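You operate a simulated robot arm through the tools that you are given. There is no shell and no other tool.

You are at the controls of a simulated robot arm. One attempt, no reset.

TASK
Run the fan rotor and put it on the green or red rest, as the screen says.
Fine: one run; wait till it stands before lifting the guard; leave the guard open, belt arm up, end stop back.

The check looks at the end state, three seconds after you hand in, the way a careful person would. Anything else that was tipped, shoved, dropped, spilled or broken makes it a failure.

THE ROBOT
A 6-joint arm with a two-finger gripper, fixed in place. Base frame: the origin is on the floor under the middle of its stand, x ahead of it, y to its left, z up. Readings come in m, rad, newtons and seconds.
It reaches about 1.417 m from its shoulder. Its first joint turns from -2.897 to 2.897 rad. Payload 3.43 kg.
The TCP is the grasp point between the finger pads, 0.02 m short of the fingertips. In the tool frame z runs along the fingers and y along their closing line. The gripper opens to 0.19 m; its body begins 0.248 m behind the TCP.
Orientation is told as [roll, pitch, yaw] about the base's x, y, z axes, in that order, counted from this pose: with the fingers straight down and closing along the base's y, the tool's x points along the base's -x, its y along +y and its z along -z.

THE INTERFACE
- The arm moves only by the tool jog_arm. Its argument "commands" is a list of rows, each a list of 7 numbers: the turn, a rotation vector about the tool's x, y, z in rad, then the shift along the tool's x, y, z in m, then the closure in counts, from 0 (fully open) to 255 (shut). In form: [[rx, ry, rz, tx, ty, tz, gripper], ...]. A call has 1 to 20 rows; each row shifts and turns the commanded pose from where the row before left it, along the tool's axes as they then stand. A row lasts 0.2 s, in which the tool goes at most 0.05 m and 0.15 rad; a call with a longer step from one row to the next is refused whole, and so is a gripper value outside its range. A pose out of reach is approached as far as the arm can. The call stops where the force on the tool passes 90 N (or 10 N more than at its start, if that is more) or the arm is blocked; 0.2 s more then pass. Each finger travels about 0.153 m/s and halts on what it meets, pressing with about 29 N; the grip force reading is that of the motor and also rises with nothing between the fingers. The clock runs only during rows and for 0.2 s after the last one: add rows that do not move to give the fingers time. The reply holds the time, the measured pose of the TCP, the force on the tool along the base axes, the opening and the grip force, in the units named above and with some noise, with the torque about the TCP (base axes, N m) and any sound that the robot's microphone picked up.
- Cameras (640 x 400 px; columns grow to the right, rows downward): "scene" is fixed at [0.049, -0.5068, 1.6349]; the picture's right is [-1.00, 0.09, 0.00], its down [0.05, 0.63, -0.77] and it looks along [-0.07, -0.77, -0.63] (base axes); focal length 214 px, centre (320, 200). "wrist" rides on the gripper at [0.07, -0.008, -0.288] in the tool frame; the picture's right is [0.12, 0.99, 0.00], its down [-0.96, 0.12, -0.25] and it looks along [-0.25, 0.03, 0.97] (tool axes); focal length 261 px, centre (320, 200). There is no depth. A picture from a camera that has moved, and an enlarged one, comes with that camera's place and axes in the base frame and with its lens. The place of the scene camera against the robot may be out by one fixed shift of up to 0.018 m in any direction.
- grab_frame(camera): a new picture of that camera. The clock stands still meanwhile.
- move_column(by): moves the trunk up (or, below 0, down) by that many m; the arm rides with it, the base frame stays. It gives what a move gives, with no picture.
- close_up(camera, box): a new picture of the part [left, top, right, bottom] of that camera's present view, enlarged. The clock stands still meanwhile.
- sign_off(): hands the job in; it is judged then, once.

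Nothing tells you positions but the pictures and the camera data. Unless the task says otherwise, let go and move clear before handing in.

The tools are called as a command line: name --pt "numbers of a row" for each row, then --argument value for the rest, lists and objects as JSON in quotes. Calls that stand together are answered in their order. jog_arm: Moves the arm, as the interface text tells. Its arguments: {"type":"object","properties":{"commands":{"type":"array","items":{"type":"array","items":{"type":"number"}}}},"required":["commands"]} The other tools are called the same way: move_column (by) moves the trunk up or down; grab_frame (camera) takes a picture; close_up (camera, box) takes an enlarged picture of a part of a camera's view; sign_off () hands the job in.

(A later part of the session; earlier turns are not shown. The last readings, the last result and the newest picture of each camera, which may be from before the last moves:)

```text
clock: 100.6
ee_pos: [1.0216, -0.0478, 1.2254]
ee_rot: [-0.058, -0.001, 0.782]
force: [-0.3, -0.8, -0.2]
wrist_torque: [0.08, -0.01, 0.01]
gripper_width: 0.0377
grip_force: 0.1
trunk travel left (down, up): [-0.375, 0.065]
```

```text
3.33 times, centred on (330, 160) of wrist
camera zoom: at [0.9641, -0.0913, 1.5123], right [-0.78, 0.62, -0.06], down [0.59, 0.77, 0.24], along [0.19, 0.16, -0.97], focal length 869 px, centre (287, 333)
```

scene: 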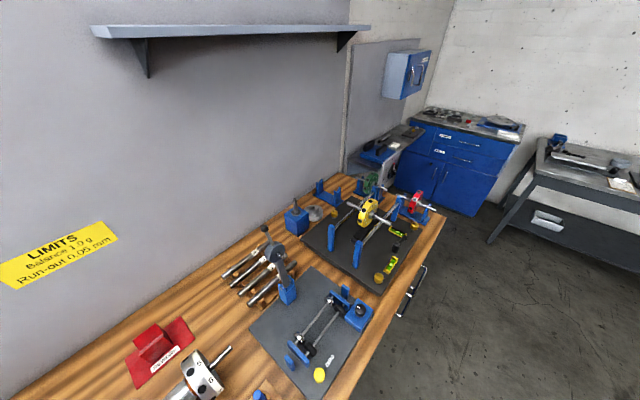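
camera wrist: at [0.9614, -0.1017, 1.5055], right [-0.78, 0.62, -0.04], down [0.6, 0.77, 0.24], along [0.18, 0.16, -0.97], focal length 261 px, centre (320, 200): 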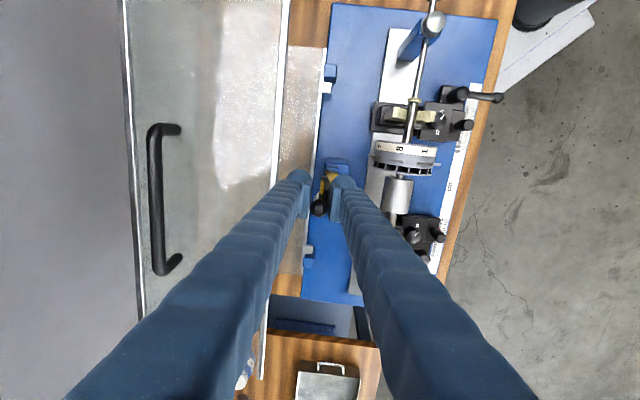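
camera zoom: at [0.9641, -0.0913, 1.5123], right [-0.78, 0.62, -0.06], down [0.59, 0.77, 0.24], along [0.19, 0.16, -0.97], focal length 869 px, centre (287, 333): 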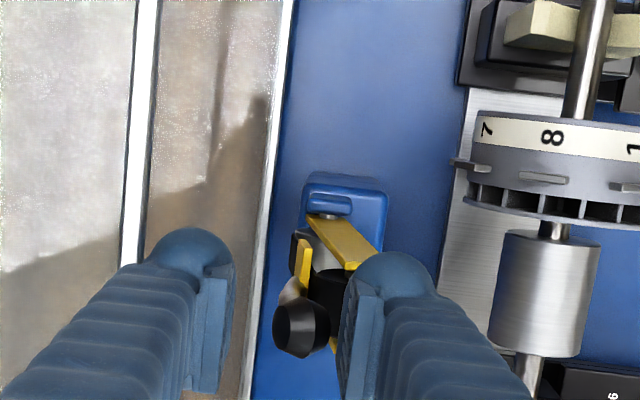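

jog_arm --pt "0 0 0 0 -0.004 0 205" --pt "0 0 0 0 -0.004 0 205" --pt "0 0 0 0 -0.004 0 205"

close_up --camera "wrist" --box '[260, 100, 400, 220]'

```text
clock: 101.4
ee_pos: [1.0181, -0.0557, 1.226]
ee_rot: [-0.047, -0.001, 0.784]
force: [-1.0, 0.8, 1.0]
wrist_torque: [-0.02, -0.02, -0.01]
gripper_width: 0.0368
grip_force: 0.1
out of reach, approached as far as the arm can: row 1, 3
trunk travel left (down, up): [-0.375, 0.065]
```

```text
3.33 times, centred on (330, 160) of wrist
camera zoom: at [0.9643, -0.1017, 1.5118], right [-0.78, 0.62, -0.05], down [0.59, 0.77, 0.24], along [0.19, 0.16, -0.97], focal length 869 px, centre (287, 333)
```

zoom: 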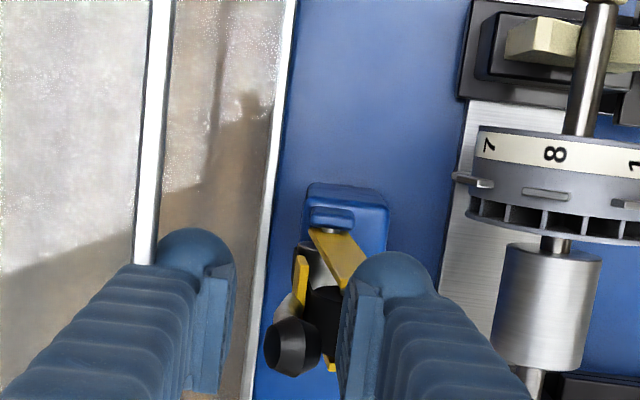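

The arm is at its reach limit here, but the belt arm stays up by itself. I'll lift straight up with the trunk so the fingers come off the ball.

move_column --by 0.06

grab_frame --camera "wrist"

```text
clock: 102.4
ee_pos: [1.0195, -0.0542, 1.2838]
ee_rot: [-0.045, 0.0, 0.782]
force: [0.2, -0.5, -0.3]
wrist_torque: [-0.04, 0.02, 0.04]
gripper_width: 0.0371
grip_force: 0.2
trunk travel left (down, up): [-0.435, 0.005]
```

```text
taken
camera wrist: at [0.9655, -0.1014, 1.5702], right [-0.78, 0.62, -0.05], down [0.59, 0.77, 0.24], along [0.18, 0.16, -0.97], focal length 261 px, centre (320, 200)
```

wrist: 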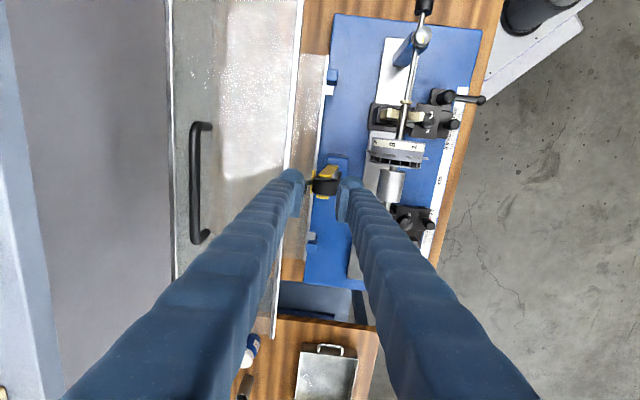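

jog_arm --pt "0 0 0 0 0.04 -0.01 205" --pt "0 0 0 0 0.045 -0.01 205" --pt "0 0 0 0 0.045 0 150" --pt "0 0 0 0 0.045 0 100" --pt "0 0 0 0 0.045 0 0" --pt "-0.045 0 0 0 0 0 0" --pt "0 0 0 0 0 0 0"

grab_frame --camera "wrist"

close_up --camera "wrist" --box '[200, 80, 360, 200]'

```text
clock: 104.0
ee_pos: [0.8613, 0.1015, 1.2976]
ee_rot: [-0.002, -0.003, 0.783]
force: [-0.4, -0.5, 0.7]
wrist_torque: [-0.01, -0.07, -0.01]
gripper_width: 0.19
grip_force: 0.0
trunk travel left (down, up): [-0.435, 0.005]
```

```text
taken
camera wrist: at [0.815, 0.045, 1.584], right [-0.79, 0.62, 0.0], down [0.6, 0.76, 0.25], along [0.16, 0.2, -0.97], focal length 261 px, centre (320, 200)
```

wrist: 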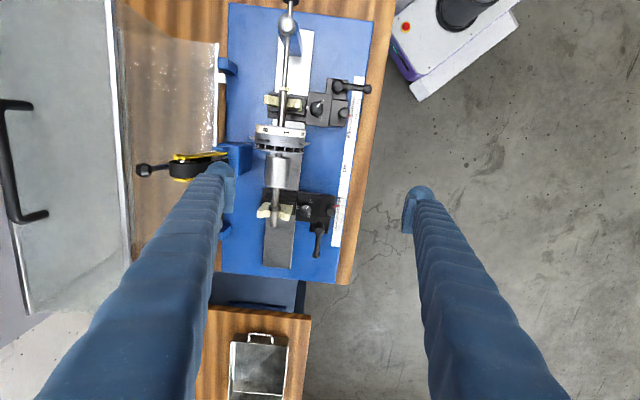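

```text
3.33 times, centred on (280, 140) of wrist
camera zoom: at [0.815, 0.045, 1.584], right [-0.79, 0.62, 0.0], down [0.6, 0.76, 0.25], along [0.16, 0.2, -0.97], focal length 869 px, centre (453, 400)
```

zoom: 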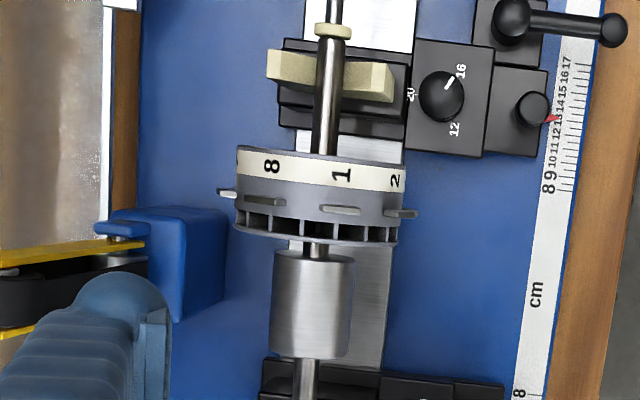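

The belt arm has gone over to its upright stop and stays up, clear of the rotor. Next is the end stop: moving above its black knob at s≈0.39.

jog_arm --pt "0 0 0 0.0367 -0.0105 0 0" --pt "0 0 0 0.0367 -0.0105 0 0" --pt "0 0 0 0.0367 -0.0105 0 0" --pt "0 0 0 0.0367 -0.0105 0 0" --pt "0 0 0 0.0367 -0.0105 0 0" --pt "0 0 0 0.0367 -0.0105 0 60" --pt "0 0 0 0.0367 -0.0105 0 120" --pt "0 0 0 0.0367 -0.0105 0 160" --pt "0 0 0 0 0 0 160"

grab_frame --camera "wrist"

close_up --camera "wrist" --box '[240, 110, 400, 230]'

```text
clock: 106.0
ee_pos: [0.7139, -0.1654, 1.2924]
ee_rot: [-0.002, 0.0, 0.786]
force: [0.1, 0.2, -0.9]
wrist_torque: [-0.07, 0.01, 0.0]
gripper_width: 0.0709
grip_force: 0.0
trunk travel left (down, up): [-0.435, 0.005]
```

```text
taken
camera wrist: at [0.6684, -0.2208, 1.579], right [-0.79, 0.62, 0.0], down [0.6, 0.76, 0.25], along [0.15, 0.19, -0.97], focal length 261 px, centre (320, 200)
```

wrist: 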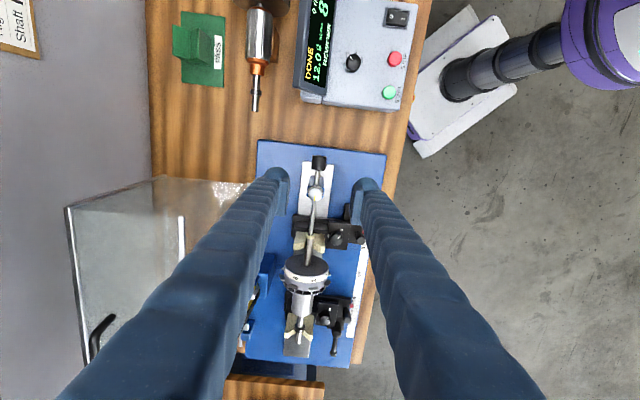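

```text
3.33 times, centred on (320, 170) of wrist
camera zoom: at [0.6684, -0.2208, 1.579], right [-0.79, 0.62, 0.0], down [0.6, 0.76, 0.25], along [0.15, 0.19, -0.97], focal length 869 px, centre (320, 300)
```

zoom: 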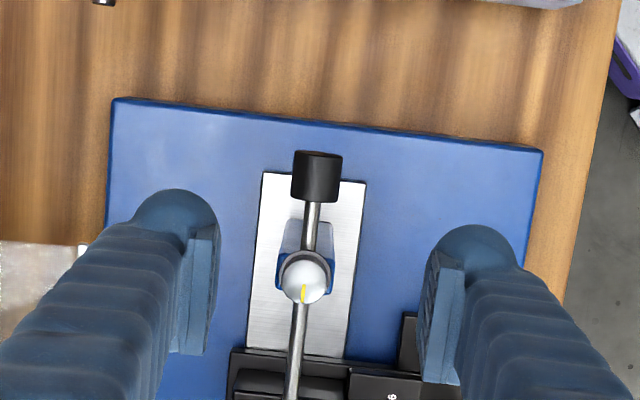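

jog_arm --pt "0 0 0 0.0135 0 0.04 160" --pt "0 0 0 0 0 0.045 160" --pt "0 0 0 0 0 0.045 160" --pt "0 0 0 0 0 0.045 160" --pt "0 0 0 0 0 0.015 160" --pt "0 0 0 0 0 0 160"

close_up --camera "wrist" --box '[240, 110, 400, 230]'

```text
clock: 107.4
ee_pos: [0.7049, -0.1758, 1.1053]
ee_rot: [0.0, -0.001, 0.784]
force: [-0.5, -0.3, 0.4]
wrist_torque: [0.02, -0.02, 0.04]
gripper_width: 0.0711
grip_force: 0.0
trunk travel left (down, up): [-0.435, 0.005]
```

```text
3.33 times, centred on (320, 170) of wrist
camera zoom: at [0.6605, -0.231, 1.392], right [-0.79, 0.62, 0.0], down [0.6, 0.76, 0.25], along [0.15, 0.19, -0.97], focal length 869 px, centre (320, 300)
```

zoom: 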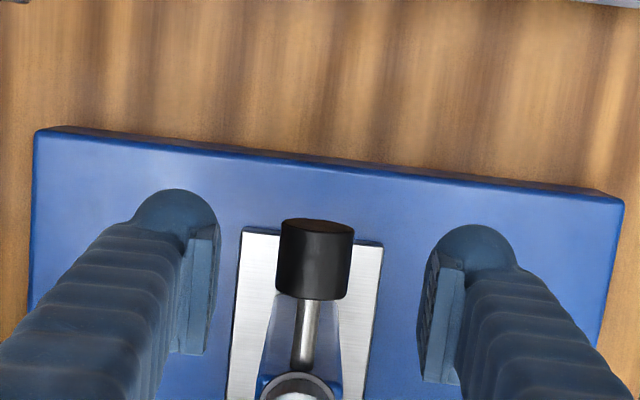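

jog_arm --pt "0 0 0 0 0 0.025 160" --pt "0 0 0 0 0 0.02 160" --pt "0 0 0 0 0 0 200" --pt "0 0 0 0 0 0 240" --pt "0 0 0 0 0 0 255" --pt "0 0 0 0 0 0 255"

close_up --camera "wrist" --box '[240, 110, 400, 230]'

```text
clock: 108.8
ee_pos: [0.7076, -0.1764, 1.0612]
ee_rot: [-0.005, -0.005, 0.786]
force: [11.5, -10.4, 5.8]
wrist_torque: [-0.19, -0.09, 0.69]
gripper_width: 0.0267
grip_force: 45.4
trunk travel left (down, up): [-0.435, 0.005]
```

```text
3.33 times, centred on (320, 170) of wrist
camera zoom: at [0.6613, -0.2323, 1.347], right [-0.79, 0.62, 0.0], down [0.6, 0.76, 0.25], along [0.16, 0.19, -0.97], focal length 869 px, centre (320, 300)
```

zoom: 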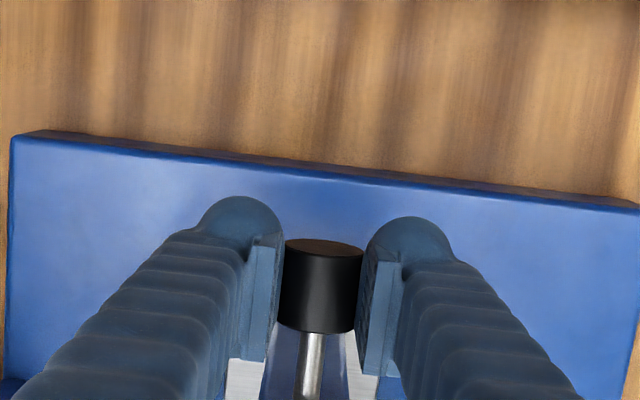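

The knob is gripped. I'll ease the side load and pull it outward gently.

jog_arm --pt "0 0 0 0 -0.002 0 255" --pt "0 0 0 0.005 0 0 255" --pt "0 0 0 0.005 0 0 255"

close_up --camera "wrist" --box '[240, 110, 400, 230]'

```text
clock: 109.6
ee_pos: [0.6993, -0.184, 1.0611]
ee_rot: [-0.003, -0.004, 0.785]
force: [10.6, -7.5, 23.2]
wrist_torque: [-0.06, -0.12, 0.99]
gripper_width: 0.0265
grip_force: 45.2
trunk travel left (down, up): [-0.435, 0.005]
```

```text
3.33 times, centred on (320, 170) of wrist
camera zoom: at [0.6546, -0.2392, 1.347], right [-0.79, 0.62, 0.0], down [0.6, 0.76, 0.25], along [0.16, 0.19, -0.97], focal length 869 px, centre (320, 300)
```

zoom: 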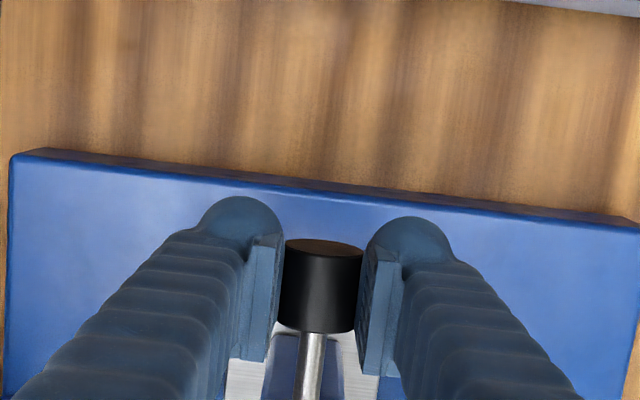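

It slides back. Continuing the pull while relieving the vertical load.

jog_arm --pt "0 0 0 0.008 -0.001 -0.002 255" --pt "0 0 0 0.008 0 0 255" --pt "0 0 0 0.008 0 0 255"

grab_frame --camera "wrist"

```text
clock: 110.4
ee_pos: [0.6821, -0.2007, 1.0595]
ee_rot: [-0.001, -0.003, 0.784]
force: [9.5, -12.0, 6.9]
wrist_torque: [0.31, -0.49, 1.16]
gripper_width: 0.027
grip_force: 44.7
trunk travel left (down, up): [-0.435, 0.005]
```

```text
taken
camera wrist: at [0.6379, -0.2567, 1.3471], right [-0.79, 0.62, 0.0], down [0.6, 0.76, 0.25], along [0.15, 0.2, -0.97], focal length 261 px, centre (320, 200)
```

wrist: 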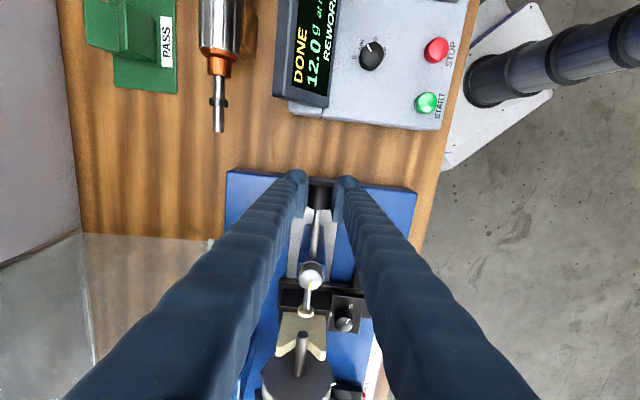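

jog_arm --pt "0 0 0 0.008 -0.001 -0.001 255" --pt "0 0 0 0.008 0 0 255" --pt "0 0 0 0.008 0 0 255"

close_up --camera "wrist" --box '[240, 160, 400, 350]'

```text
clock: 111.2
ee_pos: [0.6658, -0.2189, 1.06]
ee_rot: [0.001, 0.001, 0.786]
force: [2.1, -5.4, -6.2]
wrist_torque: [0.42, -0.51, 1.07]
gripper_width: 0.0267
grip_force: 44.6
trunk travel left (down, up): [-0.435, 0.005]
```

```text
2.11 times, centred on (320, 255) of wrist
camera zoom: at [0.6214, -0.2742, 1.3473], right [-0.79, 0.62, 0.0], down [0.6, 0.76, 0.25], along [0.15, 0.2, -0.97], focal length 549 px, centre (320, 84)
```

zoom: 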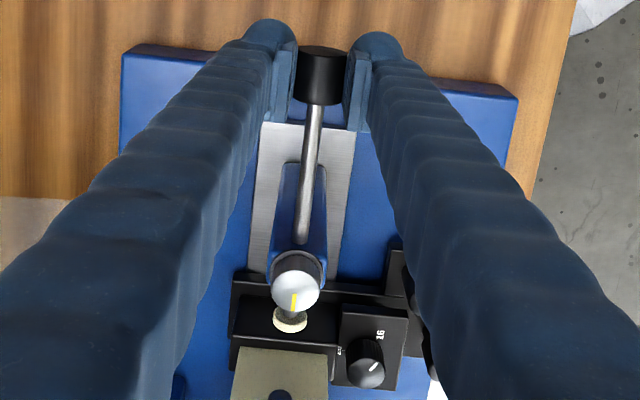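

jog_arm --pt "0 0 0 0.005 0 0 255" --pt "0 0 0 0.005 0 0 255" --pt "0 0 0 0.005 0 0 255"

close_up --camera "wrist" --box '[240, 160, 400, 350]'

```text
clock: 112.0
ee_pos: [0.6563, -0.2263, 1.0651]
ee_rot: [-0.003, -0.004, 0.784]
force: [13.2, 33.7, 21.3]
wrist_torque: [0.81, -0.38, 0.68]
gripper_width: 0.0242
grip_force: 45.3
trunk travel left (down, up): [-0.435, 0.005]
```

```text
2.11 times, centred on (320, 255) of wrist
camera zoom: at [0.6117, -0.2816, 1.3511], right [-0.79, 0.62, 0.0], down [0.6, 0.76, 0.25], along [0.16, 0.19, -0.97], focal length 549 px, centre (320, 84)
```

zoom: 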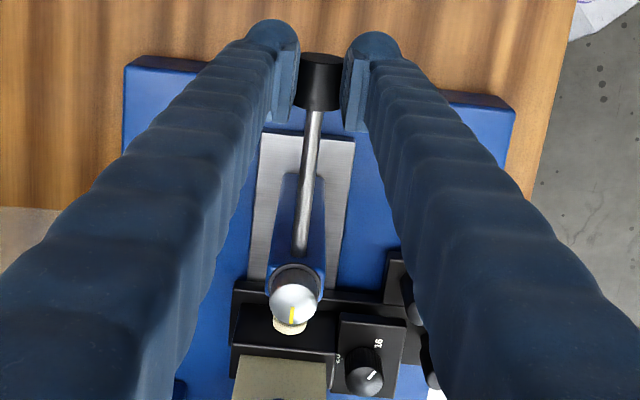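

The end stop is fully back against its stop. Releasing the knob and moving up.

jog_arm --pt "0 0 0 -0.003 0 0 255" --pt "0 0 0 0 0 0 220" --pt "0 0 0 0 0 0 160" --pt "0 0 0 0 0 0 130" --pt "0 0 0 0 0 -0.03 130" --pt "0 0 0 0 0 -0.045 130" --pt "0 0 0 0 0 -0.045 100" --pt "0 0 0 0 0 -0.045 50" --pt "0 0 0 0 0 -0.045 0" --pt "0 0 0 0 0 -0.04 0" --pt "0 0 0 0 0 0 0"

grab_frame --camera "wrist"

close_up --camera "wrist" --box '[230, 150, 410, 270]'

```text
clock: 114.4
ee_pos: [0.6597, -0.2277, 1.3114]
ee_rot: [-0.001, -0.002, 0.784]
force: [-0.2, -0.4, -0.3]
wrist_torque: [0.0, 0.05, 0.02]
gripper_width: 0.1901
grip_force: 0.2
trunk travel left (down, up): [-0.435, 0.005]
```

```text
taken
camera wrist: at [0.6144, -0.2849, 1.5978], right [-0.79, 0.62, 0.0], down [0.6, 0.76, 0.25], along [0.15, 0.19, -0.97], focal length 261 px, centre (320, 200)
```

wrist: 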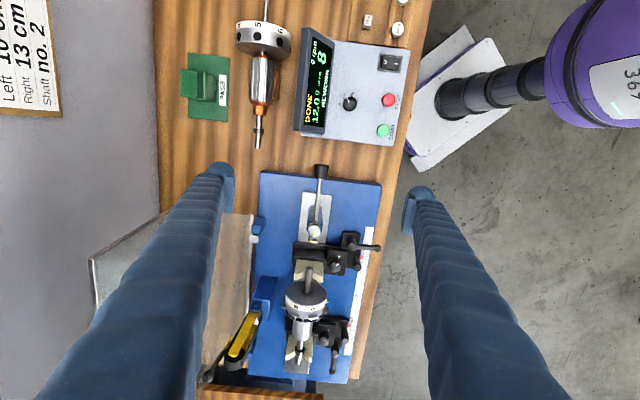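

```text
3.33 times, centred on (320, 210) of wrist
camera zoom: at [0.6144, -0.2849, 1.5978], right [-0.79, 0.62, 0.0], down [0.6, 0.76, 0.25], along [0.15, 0.19, -0.97], focal length 869 px, centre (320, 167)
```

zoom: 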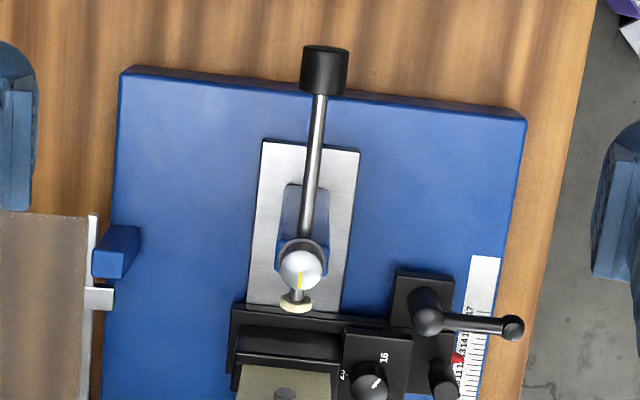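

End stop is back and clear of the shaft. Before picking up the rotor I'll look closely at the red rest to know where it must go.

jog_arm --pt "0 0 0 0.0395 -0.0192 -0.01 0" --pt "0 0 0 0.0395 -0.0192 -0.01 0" --pt "0 0 0 0.0395 -0.0192 -0.01 0" --pt "0 0 0 0.0395 -0.0192 -0.01 0" --pt "0 0 0 0.0395 -0.0192 -0.01 0" --pt "0 0 0 0.0395 -0.0192 -0.01 0" --pt "0 0 0 0.0395 -0.0192 -0.01 0" --pt "0 0 0 0.0395 -0.0192 -0.01 0" --pt "0 0 0 0.0395 -0.0192 -0.01 0" --pt "0 0 0 0 0 0 0"

grab_frame --camera "wrist"

grab_frame --camera "scene"

```text
clock: 116.6
ee_pos: [0.5288, -0.6, 1.4059]
ee_rot: [0.0, -0.003, 0.784]
force: [-0.5, -0.1, 0.2]
wrist_torque: [-0.04, 0.05, 0.0]
gripper_width: 0.1901
grip_force: 0.0
trunk travel left (down, up): [-0.435, 0.005]
```

```text
taken
camera wrist: at [0.4836, -0.6564, 1.6909], right [-0.79, 0.62, 0.0], down [0.6, 0.76, 0.25], along [0.15, 0.19, -0.97], focal length 261 px, centre (320, 200)
```

wrist: 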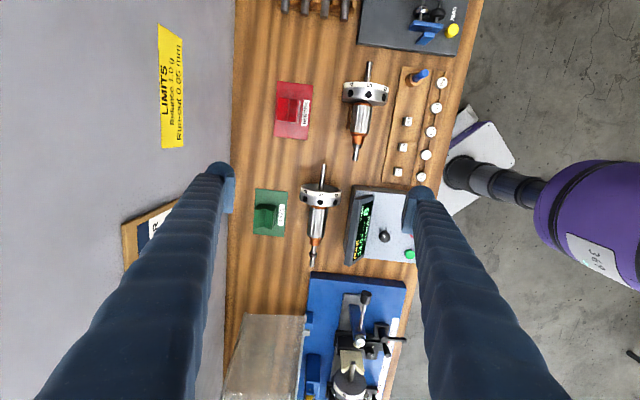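

```text
taken
```

scene: 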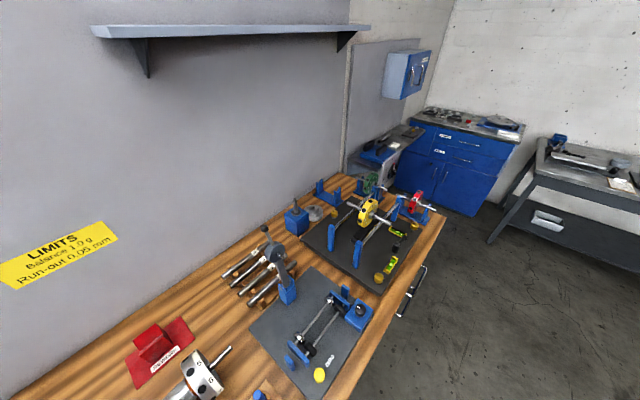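

close_up --camera "wrist" --box '[250, 50, 410, 170]'

close_up --camera "wrist" --box '[265, 75, 325, 145]'

close_up --camera "scene" --box '[110, 290, 250, 400]'

close_up --camera "wrist" --box '[240, 170, 360, 270]'

```text
3.33 times, centred on (330, 110) of wrist
camera zoom: at [0.4836, -0.6564, 1.6909], right [-0.79, 0.62, 0.0], down [0.6, 0.76, 0.25], along [0.15, 0.19, -0.97], focal length 869 px, centre (287, 500)
```

zoom: 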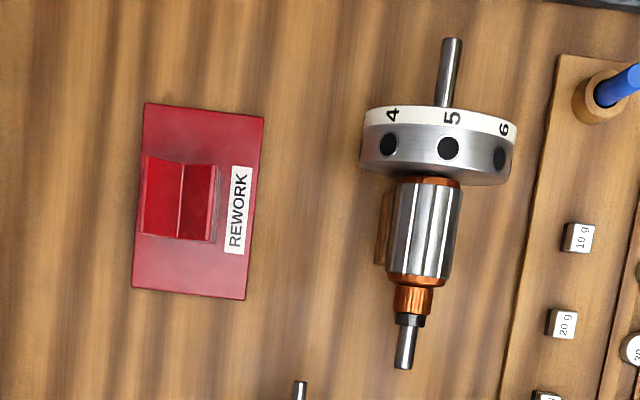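

```text
5.71 times, centred on (295, 110) of wrist
camera zoom: at [0.4836, -0.6564, 1.6909], right [-0.79, 0.62, 0.0], down [0.6, 0.76, 0.25], along [0.15, 0.19, -0.97], focal length 1489 px, centre (463, 714)
```

zoom: 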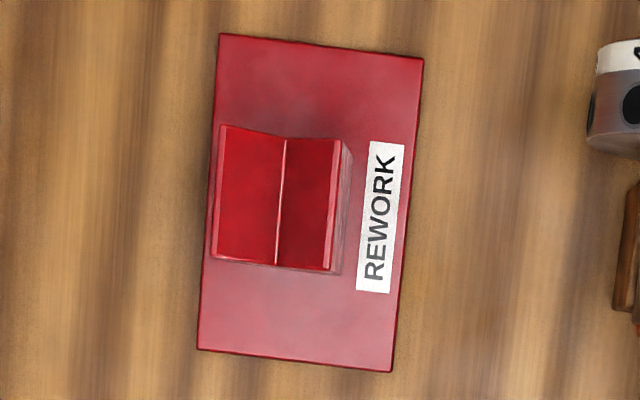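

```text
3.64 times, centred on (180, 345) of scene
camera zoom: at [0.049, -0.5068, 1.6349], right [-1.0, 0.09, 0.0], down [0.05, 0.63, -0.77], along [-0.07, -0.77, -0.63], focal length 780 px, centre (829, -327)
```

zoom: 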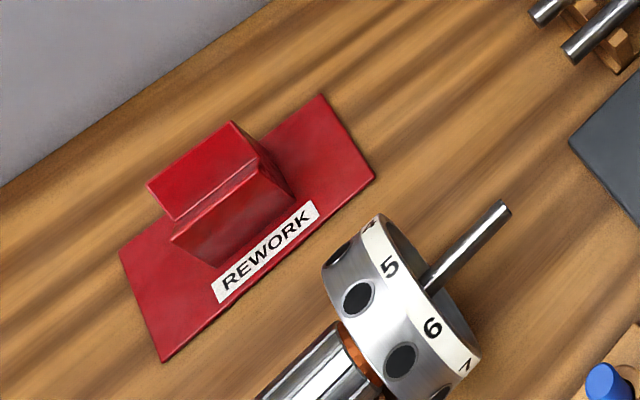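

```text
4.00 times, centred on (300, 220) of wrist
camera zoom: at [0.4836, -0.6564, 1.6909], right [-0.79, 0.62, 0.0], down [0.6, 0.76, 0.25], along [0.15, 0.19, -0.97], focal length 1043 px, centre (400, 120)
```

zoom: 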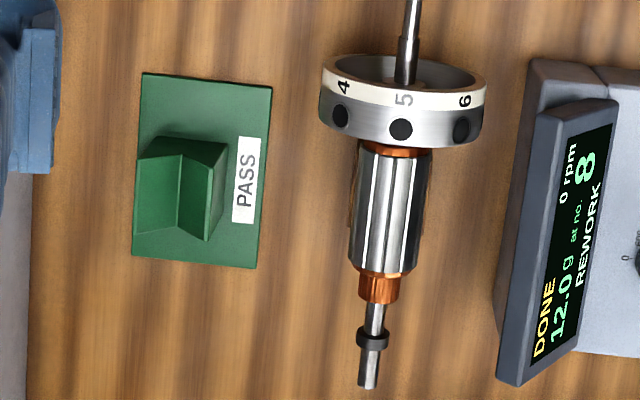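

The red rest's V-groove runs along the bench direction: block centre s≈-0.172, d≈0.902, top edges z≈0.942, V bottom ≈0.916, length about equal to the rotor's hub. Now I'll go back over the rotor to pick it up by the hub.

jog_arm --pt "0 0 0 -0.0434 0.0104 0 0" --pt "0 0 0 -0.0434 0.0104 0 0" --pt "0 0 0 -0.0434 0.0104 0 0" --pt "0 0 0 -0.0434 0.0104 0 0" --pt "0 0 0 -0.0434 0.0104 0 0" --pt "0 0 0 -0.0434 0.0104 0 0" --pt "0 0 0 -0.0434 0.0104 0 0" --pt "0 0 0 -0.0434 0.0104 0 0" --pt "0 0 0 -0.0434 0.0104 0 0" --pt "0 0 0 -0.0434 0.0104 0 0" --pt "0 0 0 -0.0434 0.0104 0 0" --pt "0 0 0 -0.0434 0.0104 0 0" --pt "0 0 0 -0.0434 0.0104 0 60" --pt "0 0 0 -0.0434 0.0104 0 100" --pt "0 0 0 -0.0434 0.0104 0 130" --pt "0 0 0 -0.0434 0.0104 0 160" --pt "0 0 0 -0.0434 0.0104 0 160" --pt "0 0 0 0 0 0 160"

grab_frame --camera "wrist"

close_up --camera "wrist" --box '[240, 90, 400, 210]'

```text
clock: 120.4
ee_pos: [0.9255, 0.0457, 1.4054]
ee_rot: [-0.001, -0.003, 0.784]
force: [-0.4, 0.1, 1.0]
wrist_torque: [0.04, -0.07, 0.01]
gripper_width: 0.0708
grip_force: 0.1
trunk travel left (down, up): [-0.435, 0.005]
```

```text
taken
camera wrist: at [0.8803, -0.0101, 1.6918], right [-0.79, 0.62, 0.0], down [0.6, 0.76, 0.25], along [0.16, 0.19, -0.97], focal length 261 px, centre (320, 200)
```

wrist: 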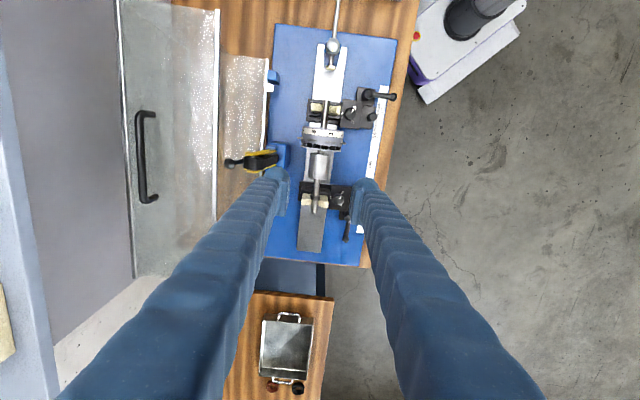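

```text
3.33 times, centred on (320, 150) of wrist
camera zoom: at [0.8803, -0.0101, 1.6918], right [-0.79, 0.62, 0.0], down [0.6, 0.76, 0.25], along [0.16, 0.19, -0.97], focal length 869 px, centre (320, 367)
```

zoom: 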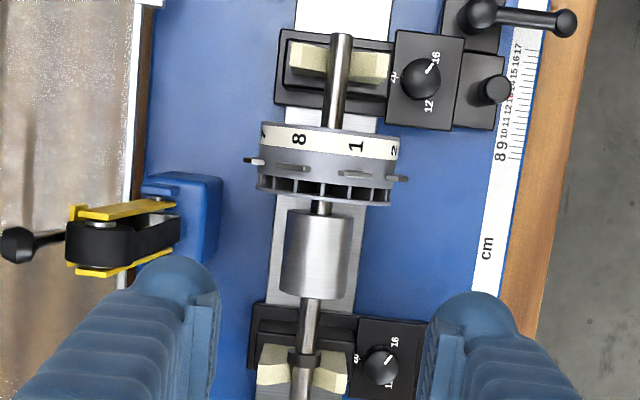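

jog_arm --pt "0 0 0 -0.003 0 0.04 160" --pt "0 0 0 0 0 0.045 160" --pt "0 0 0 0 0 0.045 160" --pt "0 0 0 0 0 0.045 160" --pt "0 0 0 0 0 0.045 160" --pt "0 0 0 0 0 0.035 160" --pt "0 0 0 0 0 0 160"

grab_frame --camera "wrist"

close_up --camera "wrist" --box '[240, 90, 400, 210]'

```text
clock: 122.0
ee_pos: [0.9289, 0.0485, 1.1476]
ee_rot: [-0.001, -0.002, 0.782]
force: [0.6, -0.5, 0.5]
wrist_torque: [0.01, -0.02, 0.02]
gripper_width: 0.071
grip_force: 0.0
trunk travel left (down, up): [-0.435, 0.005]
```

```text
taken
camera wrist: at [0.883, -0.0082, 1.4343], right [-0.79, 0.62, 0.0], down [0.6, 0.76, 0.25], along [0.16, 0.19, -0.97], focal length 261 px, centre (320, 200)
```

wrist: 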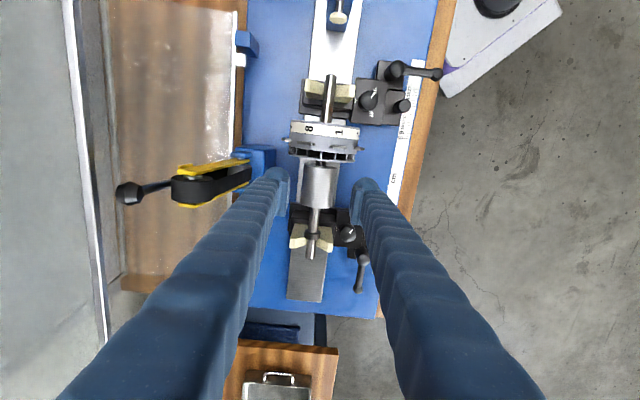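

```text
3.33 times, centred on (320, 150) of wrist
camera zoom: at [0.883, -0.0082, 1.4343], right [-0.79, 0.62, 0.0], down [0.6, 0.76, 0.25], along [0.16, 0.19, -0.97], focal length 869 px, centre (320, 367)
```

zoom: 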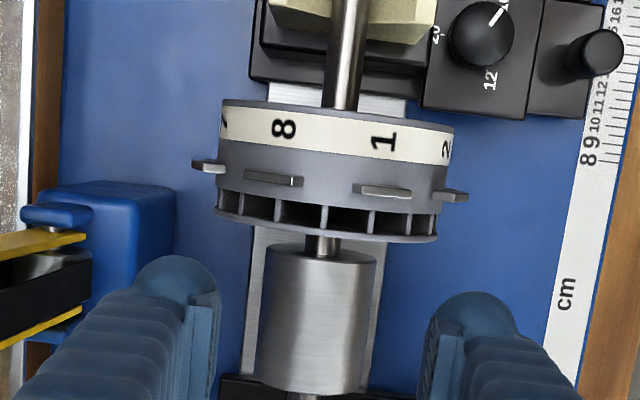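

jog_arm --pt "0 0 0 0 0 0.03 160" --pt "0 0 0 0 0 0.025 160" --pt "0 0 0 0 0 0.015 160" --pt "0 0 0 0 0 0.007 160" --pt "0 0 0 0 0 0 160"

grab_frame --camera "wrist"

close_up --camera "wrist" --box '[240, 120, 400, 240]'

```text
clock: 123.2
ee_pos: [0.9286, 0.0476, 1.0693]
ee_rot: [0.001, -0.001, 0.784]
force: [0.7, 0.2, -0.2]
wrist_torque: [0.02, 0.0, 0.0]
gripper_width: 0.071
grip_force: 0.0
trunk travel left (down, up): [-0.435, 0.005]
```

```text
taken
camera wrist: at [0.8833, -0.008, 1.3558], right [-0.79, 0.62, 0.0], down [0.6, 0.76, 0.25], along [0.15, 0.19, -0.97], focal length 261 px, centre (320, 200)
```

wrist: 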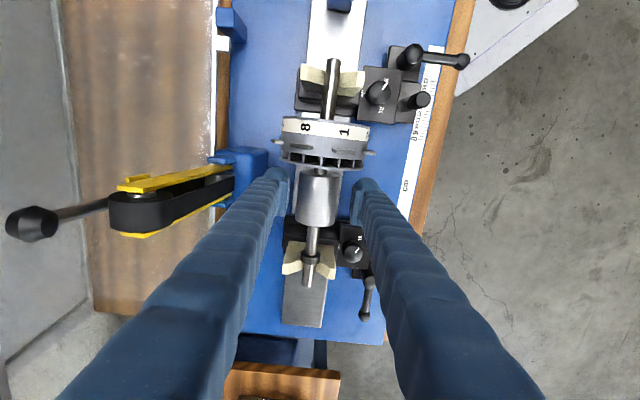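

```text
3.33 times, centred on (320, 180) of wrist
camera zoom: at [0.8833, -0.008, 1.3558], right [-0.79, 0.62, 0.0], down [0.6, 0.76, 0.25], along [0.15, 0.19, -0.97], focal length 869 px, centre (320, 267)
```

zoom: 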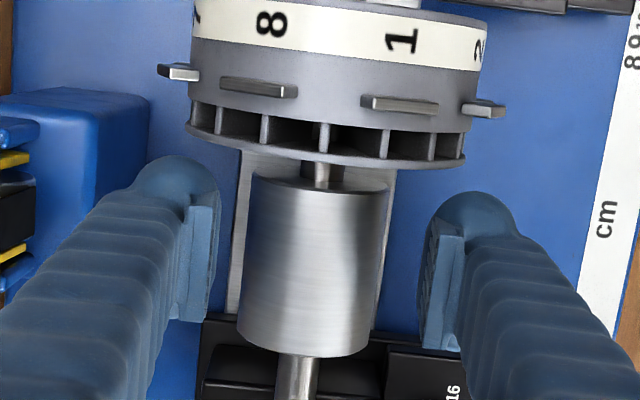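

The fingers straddle the hub, high enough that the tips will clear the rest's block later. Closing.

jog_arm --pt "0 0 0 0 0 0 185" --pt "0 0 0 0 0 0 210" --pt "0 0 0 0 0 0 255" --pt "0 0 0 0 0 0 255"

close_up --camera "wrist" --box '[240, 120, 400, 240]'

```text
clock: 124.2
ee_pos: [0.9301, 0.0455, 1.0724]
ee_rot: [-0.005, -0.006, 0.783]
force: [11.9, -10.0, 26.0]
wrist_torque: [-0.65, 0.04, 0.17]
gripper_width: 0.0369
grip_force: 28.9
trunk travel left (down, up): [-0.435, 0.005]
```

```text
3.33 times, centred on (320, 180) of wrist
camera zoom: at [0.8834, -0.0095, 1.3588], right [-0.79, 0.62, 0.0], down [0.6, 0.76, 0.25], along [0.16, 0.19, -0.97], focal length 869 px, centre (320, 267)
```

zoom: 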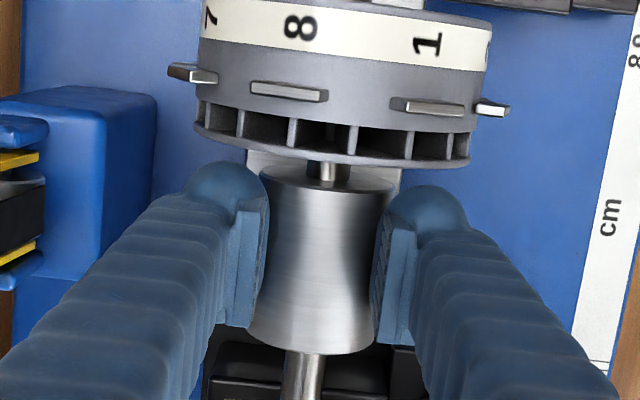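

The width (0.037) and upward push show the pads are on the upper part of the hub, above its middle. I'll open, go about 17 mm lower and grip at the hub's equator.

jog_arm --pt "0 0 0 0 0 0 200" --pt "0 0 0 0 0 0 165" --pt "0 0 0 0 0 0 165" --pt "0 0 0 0 -0.0005 0.008 165" --pt "0 0 0 0 0 0.008 165" --pt "0 0 0 0 0 0 165"

close_up --camera "wrist" --box '[240, 120, 400, 240]'

```text
clock: 125.6
ee_pos: [0.9289, 0.0479, 1.0538]
ee_rot: [-0.002, -0.003, 0.785]
force: [-0.4, 0.1, -0.3]
wrist_torque: [0.0, -0.03, -0.02]
gripper_width: 0.0673
grip_force: 0.0
trunk travel left (down, up): [-0.435, 0.005]
```

```text
3.33 times, centred on (320, 180) of wrist
camera zoom: at [0.8834, -0.0086, 1.3406], right [-0.79, 0.62, 0.0], down [0.6, 0.76, 0.25], along [0.15, 0.19, -0.97], focal length 869 px, centre (320, 267)
```

zoom: 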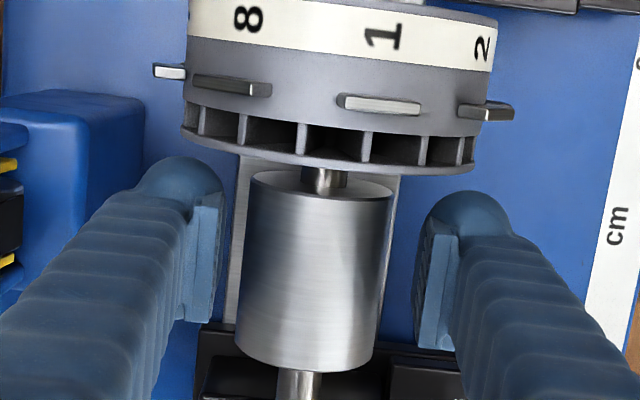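

jog_arm --pt "0 0 0 0 0 0 180" --pt "0 0 0 0 0 0 190" --pt "0 0 0 0 0 0 200" --pt "0 0 0 0 0 0 255" --pt "0 0 0 0 0 0 255"

close_up --camera "wrist" --box '[240, 120, 400, 240]'

```text
clock: 126.8
ee_pos: [0.9302, 0.0464, 1.0543]
ee_rot: [-0.002, -0.004, 0.785]
force: [10.5, -10.6, 4.9]
wrist_torque: [-0.23, -0.01, 0.81]
gripper_width: 0.0489
grip_force: 28.7
trunk travel left (down, up): [-0.435, 0.005]
```

```text
3.33 times, centred on (320, 180) of wrist
camera zoom: at [0.8842, -0.0099, 1.3408], right [-0.79, 0.62, 0.0], down [0.6, 0.76, 0.25], along [0.16, 0.19, -0.97], focal length 869 px, centre (320, 267)
```

zoom: 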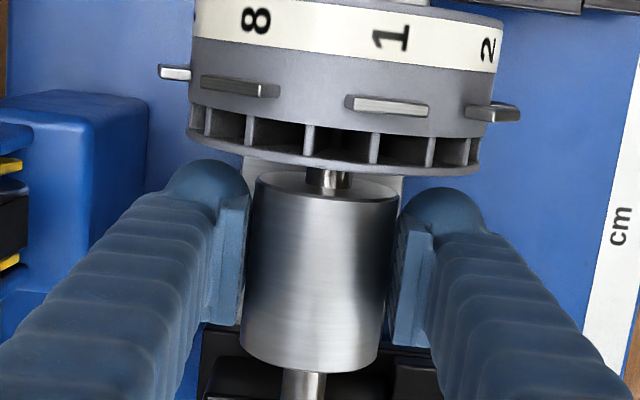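

Gripped at the hub's full width (0.049). I'll relieve the sideways load and lift a few millimetres to feel weight and balance.

jog_arm --pt "0 0 0 0 -0.0015 0 255" --pt "0 0 0 0 0 -0.003 255" --pt "0 0 0 0 0 -0.003 255" --pt "0 0 0 0 0 0 255"

close_up --camera "wrist" --box '[240, 120, 400, 240]'

```text
clock: 127.8
ee_pos: [0.9311, 0.0462, 1.0596]
ee_rot: [0.0, 0.001, 0.784]
force: [1.3, 0.7, -9.6]
wrist_torque: [0.06, -0.09, -0.04]
gripper_width: 0.0486
grip_force: 29.0
trunk travel left (down, up): [-0.435, 0.005]
```

```text
3.33 times, centred on (320, 180) of wrist
camera zoom: at [0.8856, -0.0096, 1.3456], right [-0.79, 0.62, 0.0], down [0.6, 0.76, 0.25], along [0.15, 0.19, -0.97], focal length 869 px, centre (320, 267)
```

zoom: 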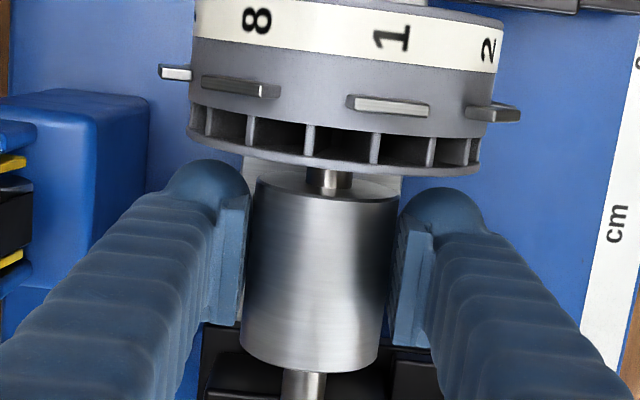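

It weighs about 10 N and hangs balanced in the grip. Lifting further.

jog_arm --pt "0 0 0 0 0 -0.008 255" --pt "0 0 0 0 0 -0.015 255" --pt "0 0 0 0 0 -0.015 255" --pt "0 0 0 0 0 0 255"

grab_frame --camera "wrist"

close_up --camera "wrist" --box '[240, 120, 400, 240]'

```text
clock: 128.8
ee_pos: [0.93, 0.0469, 1.0984]
ee_rot: [0.002, 0.0, 0.785]
force: [0.6, 0.9, -10.1]
wrist_torque: [0.08, -0.11, 0.0]
gripper_width: 0.049
grip_force: 28.6
trunk travel left (down, up): [-0.435, 0.005]
```

```text
taken
camera wrist: at [0.8861, -0.0091, 1.3841], right [-0.79, 0.62, 0.0], down [0.6, 0.76, 0.25], along [0.15, 0.19, -0.97], focal length 261 px, centre (320, 200)
```

wrist: 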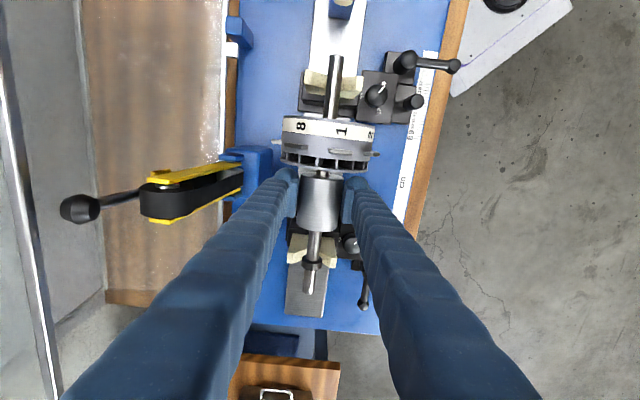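

```text
3.33 times, centred on (320, 180) of wrist
camera zoom: at [0.8861, -0.0091, 1.3841], right [-0.79, 0.62, 0.0], down [0.6, 0.76, 0.25], along [0.15, 0.19, -0.97], focal length 869 px, centre (320, 267)
```

zoom: 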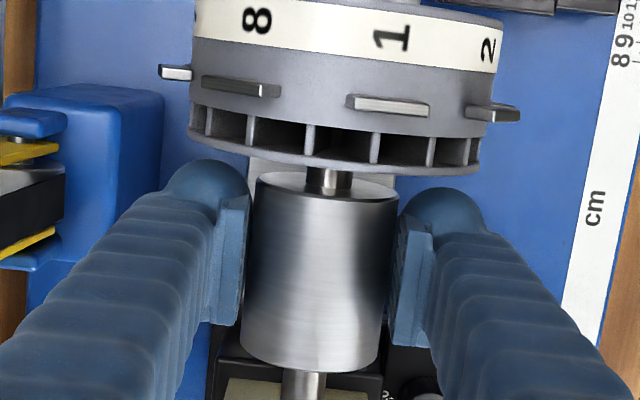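

The rotor is held securely, with its balance point within the hub. I'll raise it and carry it slowly toward the red rest.

jog_arm --pt "0 0 0 0 0 -0.02 255" --pt "0 0 0 0 0 -0.03 255" --pt "0 0 0 0 0 -0.035 255" --pt "0 0 0 0 0 -0.035 255" --pt "0 0 0 0 0 -0.035 255" --pt "0 0 0 0 0 -0.03 255" --pt "0 0 0 0 0 -0.02 255" --pt "0 0 0 0 0 -0.01 255" --pt "0 0 0 0 0 0 255"

jog_arm --pt "0 0 0 0.01 -0.003 0 255" --pt "0 0 0 0.02 -0.006 0 255" --pt "0 0 0 0.029 -0.009 0 255" --pt "0 0 0 0.029 -0.009 0 255" --pt "0 0 0 0.029 -0.009 0 255" --pt "0 0 0 0.029 -0.009 0 255" --pt "0 0 0 0.029 -0.009 0 255" --pt "0 0 0 0.029 -0.009 0 255" --pt "0 0 0 0.029 -0.009 0 255" --pt "0 0 0 0.029 -0.009 0 255" --pt "0 0 0 0.029 -0.009 0 255" --pt "0 0 0 0.029 -0.009 0 255" --pt "0 0 0 0.029 -0.009 0 255" --pt "0 0 0 0.029 -0.009 0 255" --pt "0 0 0 0.029 -0.009 0 255" --pt "0 0 0 0.029 -0.009 0 255" --pt "0 0 0 0.02 -0.006 0 255" --pt "0 0 0 0.01 -0.003 0 255" --pt "0 0 0 0 0 0 255"

grab_frame --camera "wrist"

```text
clock: 130.8
ee_pos: [0.9295, 0.0456, 1.3136]
ee_rot: [0.0, 0.0, 0.784]
force: [0.0, 0.4, -9.8]
wrist_torque: [0.09, -0.11, 0.02]
gripper_width: 0.0487
grip_force: 29.1
trunk travel left (down, up): [-0.435, 0.005]
```

```text
clock: 134.8
ee_pos: [0.7017, -0.3854, 1.3117]
ee_rot: [0.0, -0.002, 0.786]
force: [0.7, -0.9, -9.5]
wrist_torque: [0.1, -0.11, 0.01]
gripper_width: 0.0487
grip_force: 29.0
trunk travel left (down, up): [-0.435, 0.005]
```

```text
taken
camera wrist: at [0.6574, -0.4418, 1.5983], right [-0.79, 0.62, 0.0], down [0.6, 0.76, 0.25], along [0.15, 0.2, -0.97], focal length 261 px, centre (320, 200)
```

wrist: 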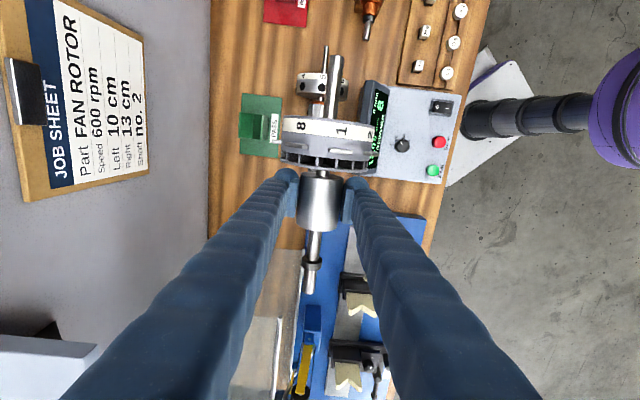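

jog_arm --pt "0 0 0 0.01 -0.003 0 255" --pt "0 0 0 0.02 -0.007 0 255" --pt "0 0 0 0.028 -0.0096 0 255" --pt "0 0 0 0.028 -0.0096 0 255" --pt "0 0 0 0.028 -0.0096 0 255" --pt "0 0 0 0.028 -0.0096 0 255" --pt "0 0 0 0.028 -0.0096 0 255" --pt "0 0 0 0.028 -0.0096 0 255" --pt "0 0 0 0.028 -0.0096 0 255" --pt "0 0 0 0.028 -0.0096 0 255" --pt "0 0 0 0.028 -0.0096 0 255" --pt "0 0 0 0.028 -0.0096 0 255" --pt "0 0 0 0.028 -0.0096 0 255" --pt "0 0 0 0.028 -0.0096 0 255" --pt "0 0 0 0.02 -0.007 0 255" --pt "0 0 0 0.011 -0.003 0 255" --pt "0 0 0 0 0 0 255"

grab_frame --camera "wrist"

grab_frame --camera "scene"

```text
clock: 138.4
ee_pos: [0.5151, -0.7637, 1.3101]
ee_rot: [-0.002, -0.002, 0.785]
force: [0.0, -0.5, -10.2]
wrist_torque: [0.09, -0.06, -0.01]
gripper_width: 0.0487
grip_force: 28.9
trunk travel left (down, up): [-0.435, 0.005]
```

```text
taken
camera wrist: at [0.4708, -0.8188, 1.5979], right [-0.79, 0.62, 0.0], down [0.6, 0.76, 0.25], along [0.15, 0.2, -0.97], focal length 261 px, centre (320, 200)
```

wrist: 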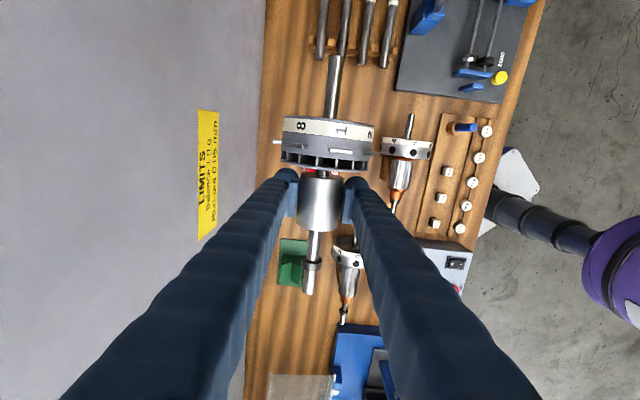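

```text
taken
```

scene: 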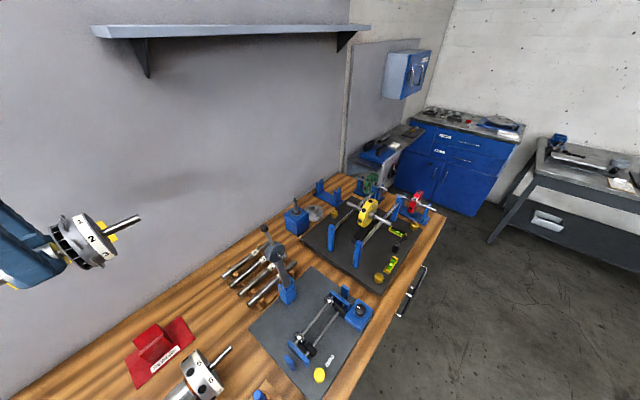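

The rotor is above the red rest. I'll lower to about 10 cm above and check alignment in the scene camera.

jog_arm --pt "0 0 0 0 0 0.015 255" --pt "0 0 0 0 0 0.03 255" --pt "0 0 0 0 0 0.035 255" --pt "0 0 0 0 0 0.035 255" --pt "0 0 0 0 0 0.035 255" --pt "0 0 0 0 0 0.035 255" --pt "0 0 0 0 0 0.03 255" --pt "0 0 0 0 0 0.02 255" --pt "0 0 0 0 0 0.01 255" --pt "0 0 0 0 0 0 255"

grab_frame --camera "scene"

close_up --camera "scene" --box '[60, 240, 260, 400]'

grab_frame --camera "wrist"

```text
clock: 140.6
ee_pos: [0.5167, -0.7608, 1.0663]
ee_rot: [0.0, 0.0, 0.783]
force: [-0.2, 0.1, -10.3]
wrist_torque: [0.12, -0.1, 0.03]
gripper_width: 0.0485
grip_force: 28.9
trunk travel left (down, up): [-0.435, 0.005]
```

```text
taken
```

scene: 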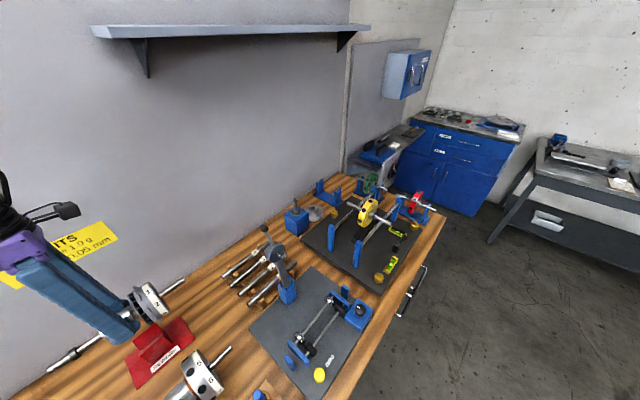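

```text
2.50 times, centred on (160, 320) of scene
camera zoom: at [0.049, -0.5068, 1.6349], right [-1.0, 0.09, 0.0], down [0.05, 0.63, -0.77], along [-0.07, -0.77, -0.63], focal length 536 px, centre (720, -100)
```

zoom: 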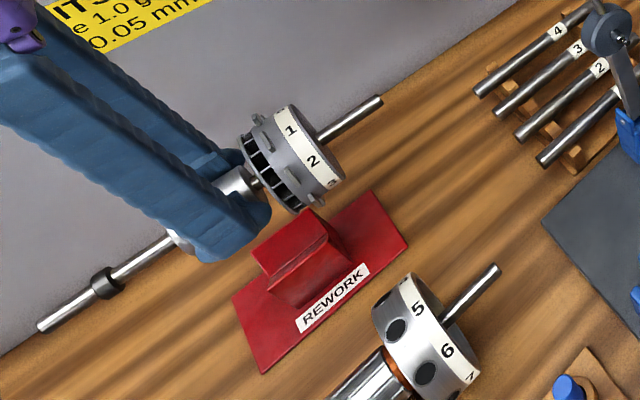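

```text
taken
camera wrist: at [0.471, -0.8159, 1.3535], right [-0.79, 0.62, 0.0], down [0.6, 0.76, 0.25], along [0.15, 0.2, -0.97], focal length 261 px, centre (320, 200)
```

wrist: 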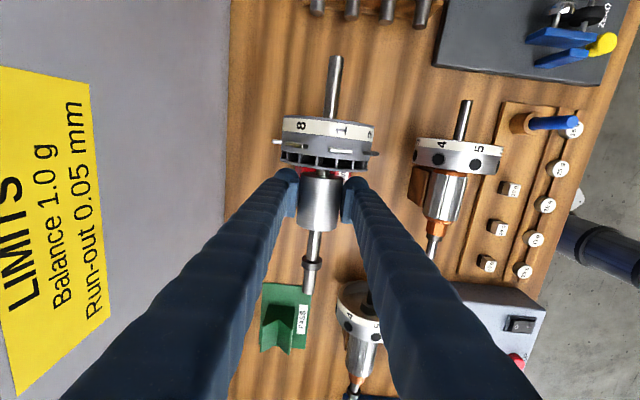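

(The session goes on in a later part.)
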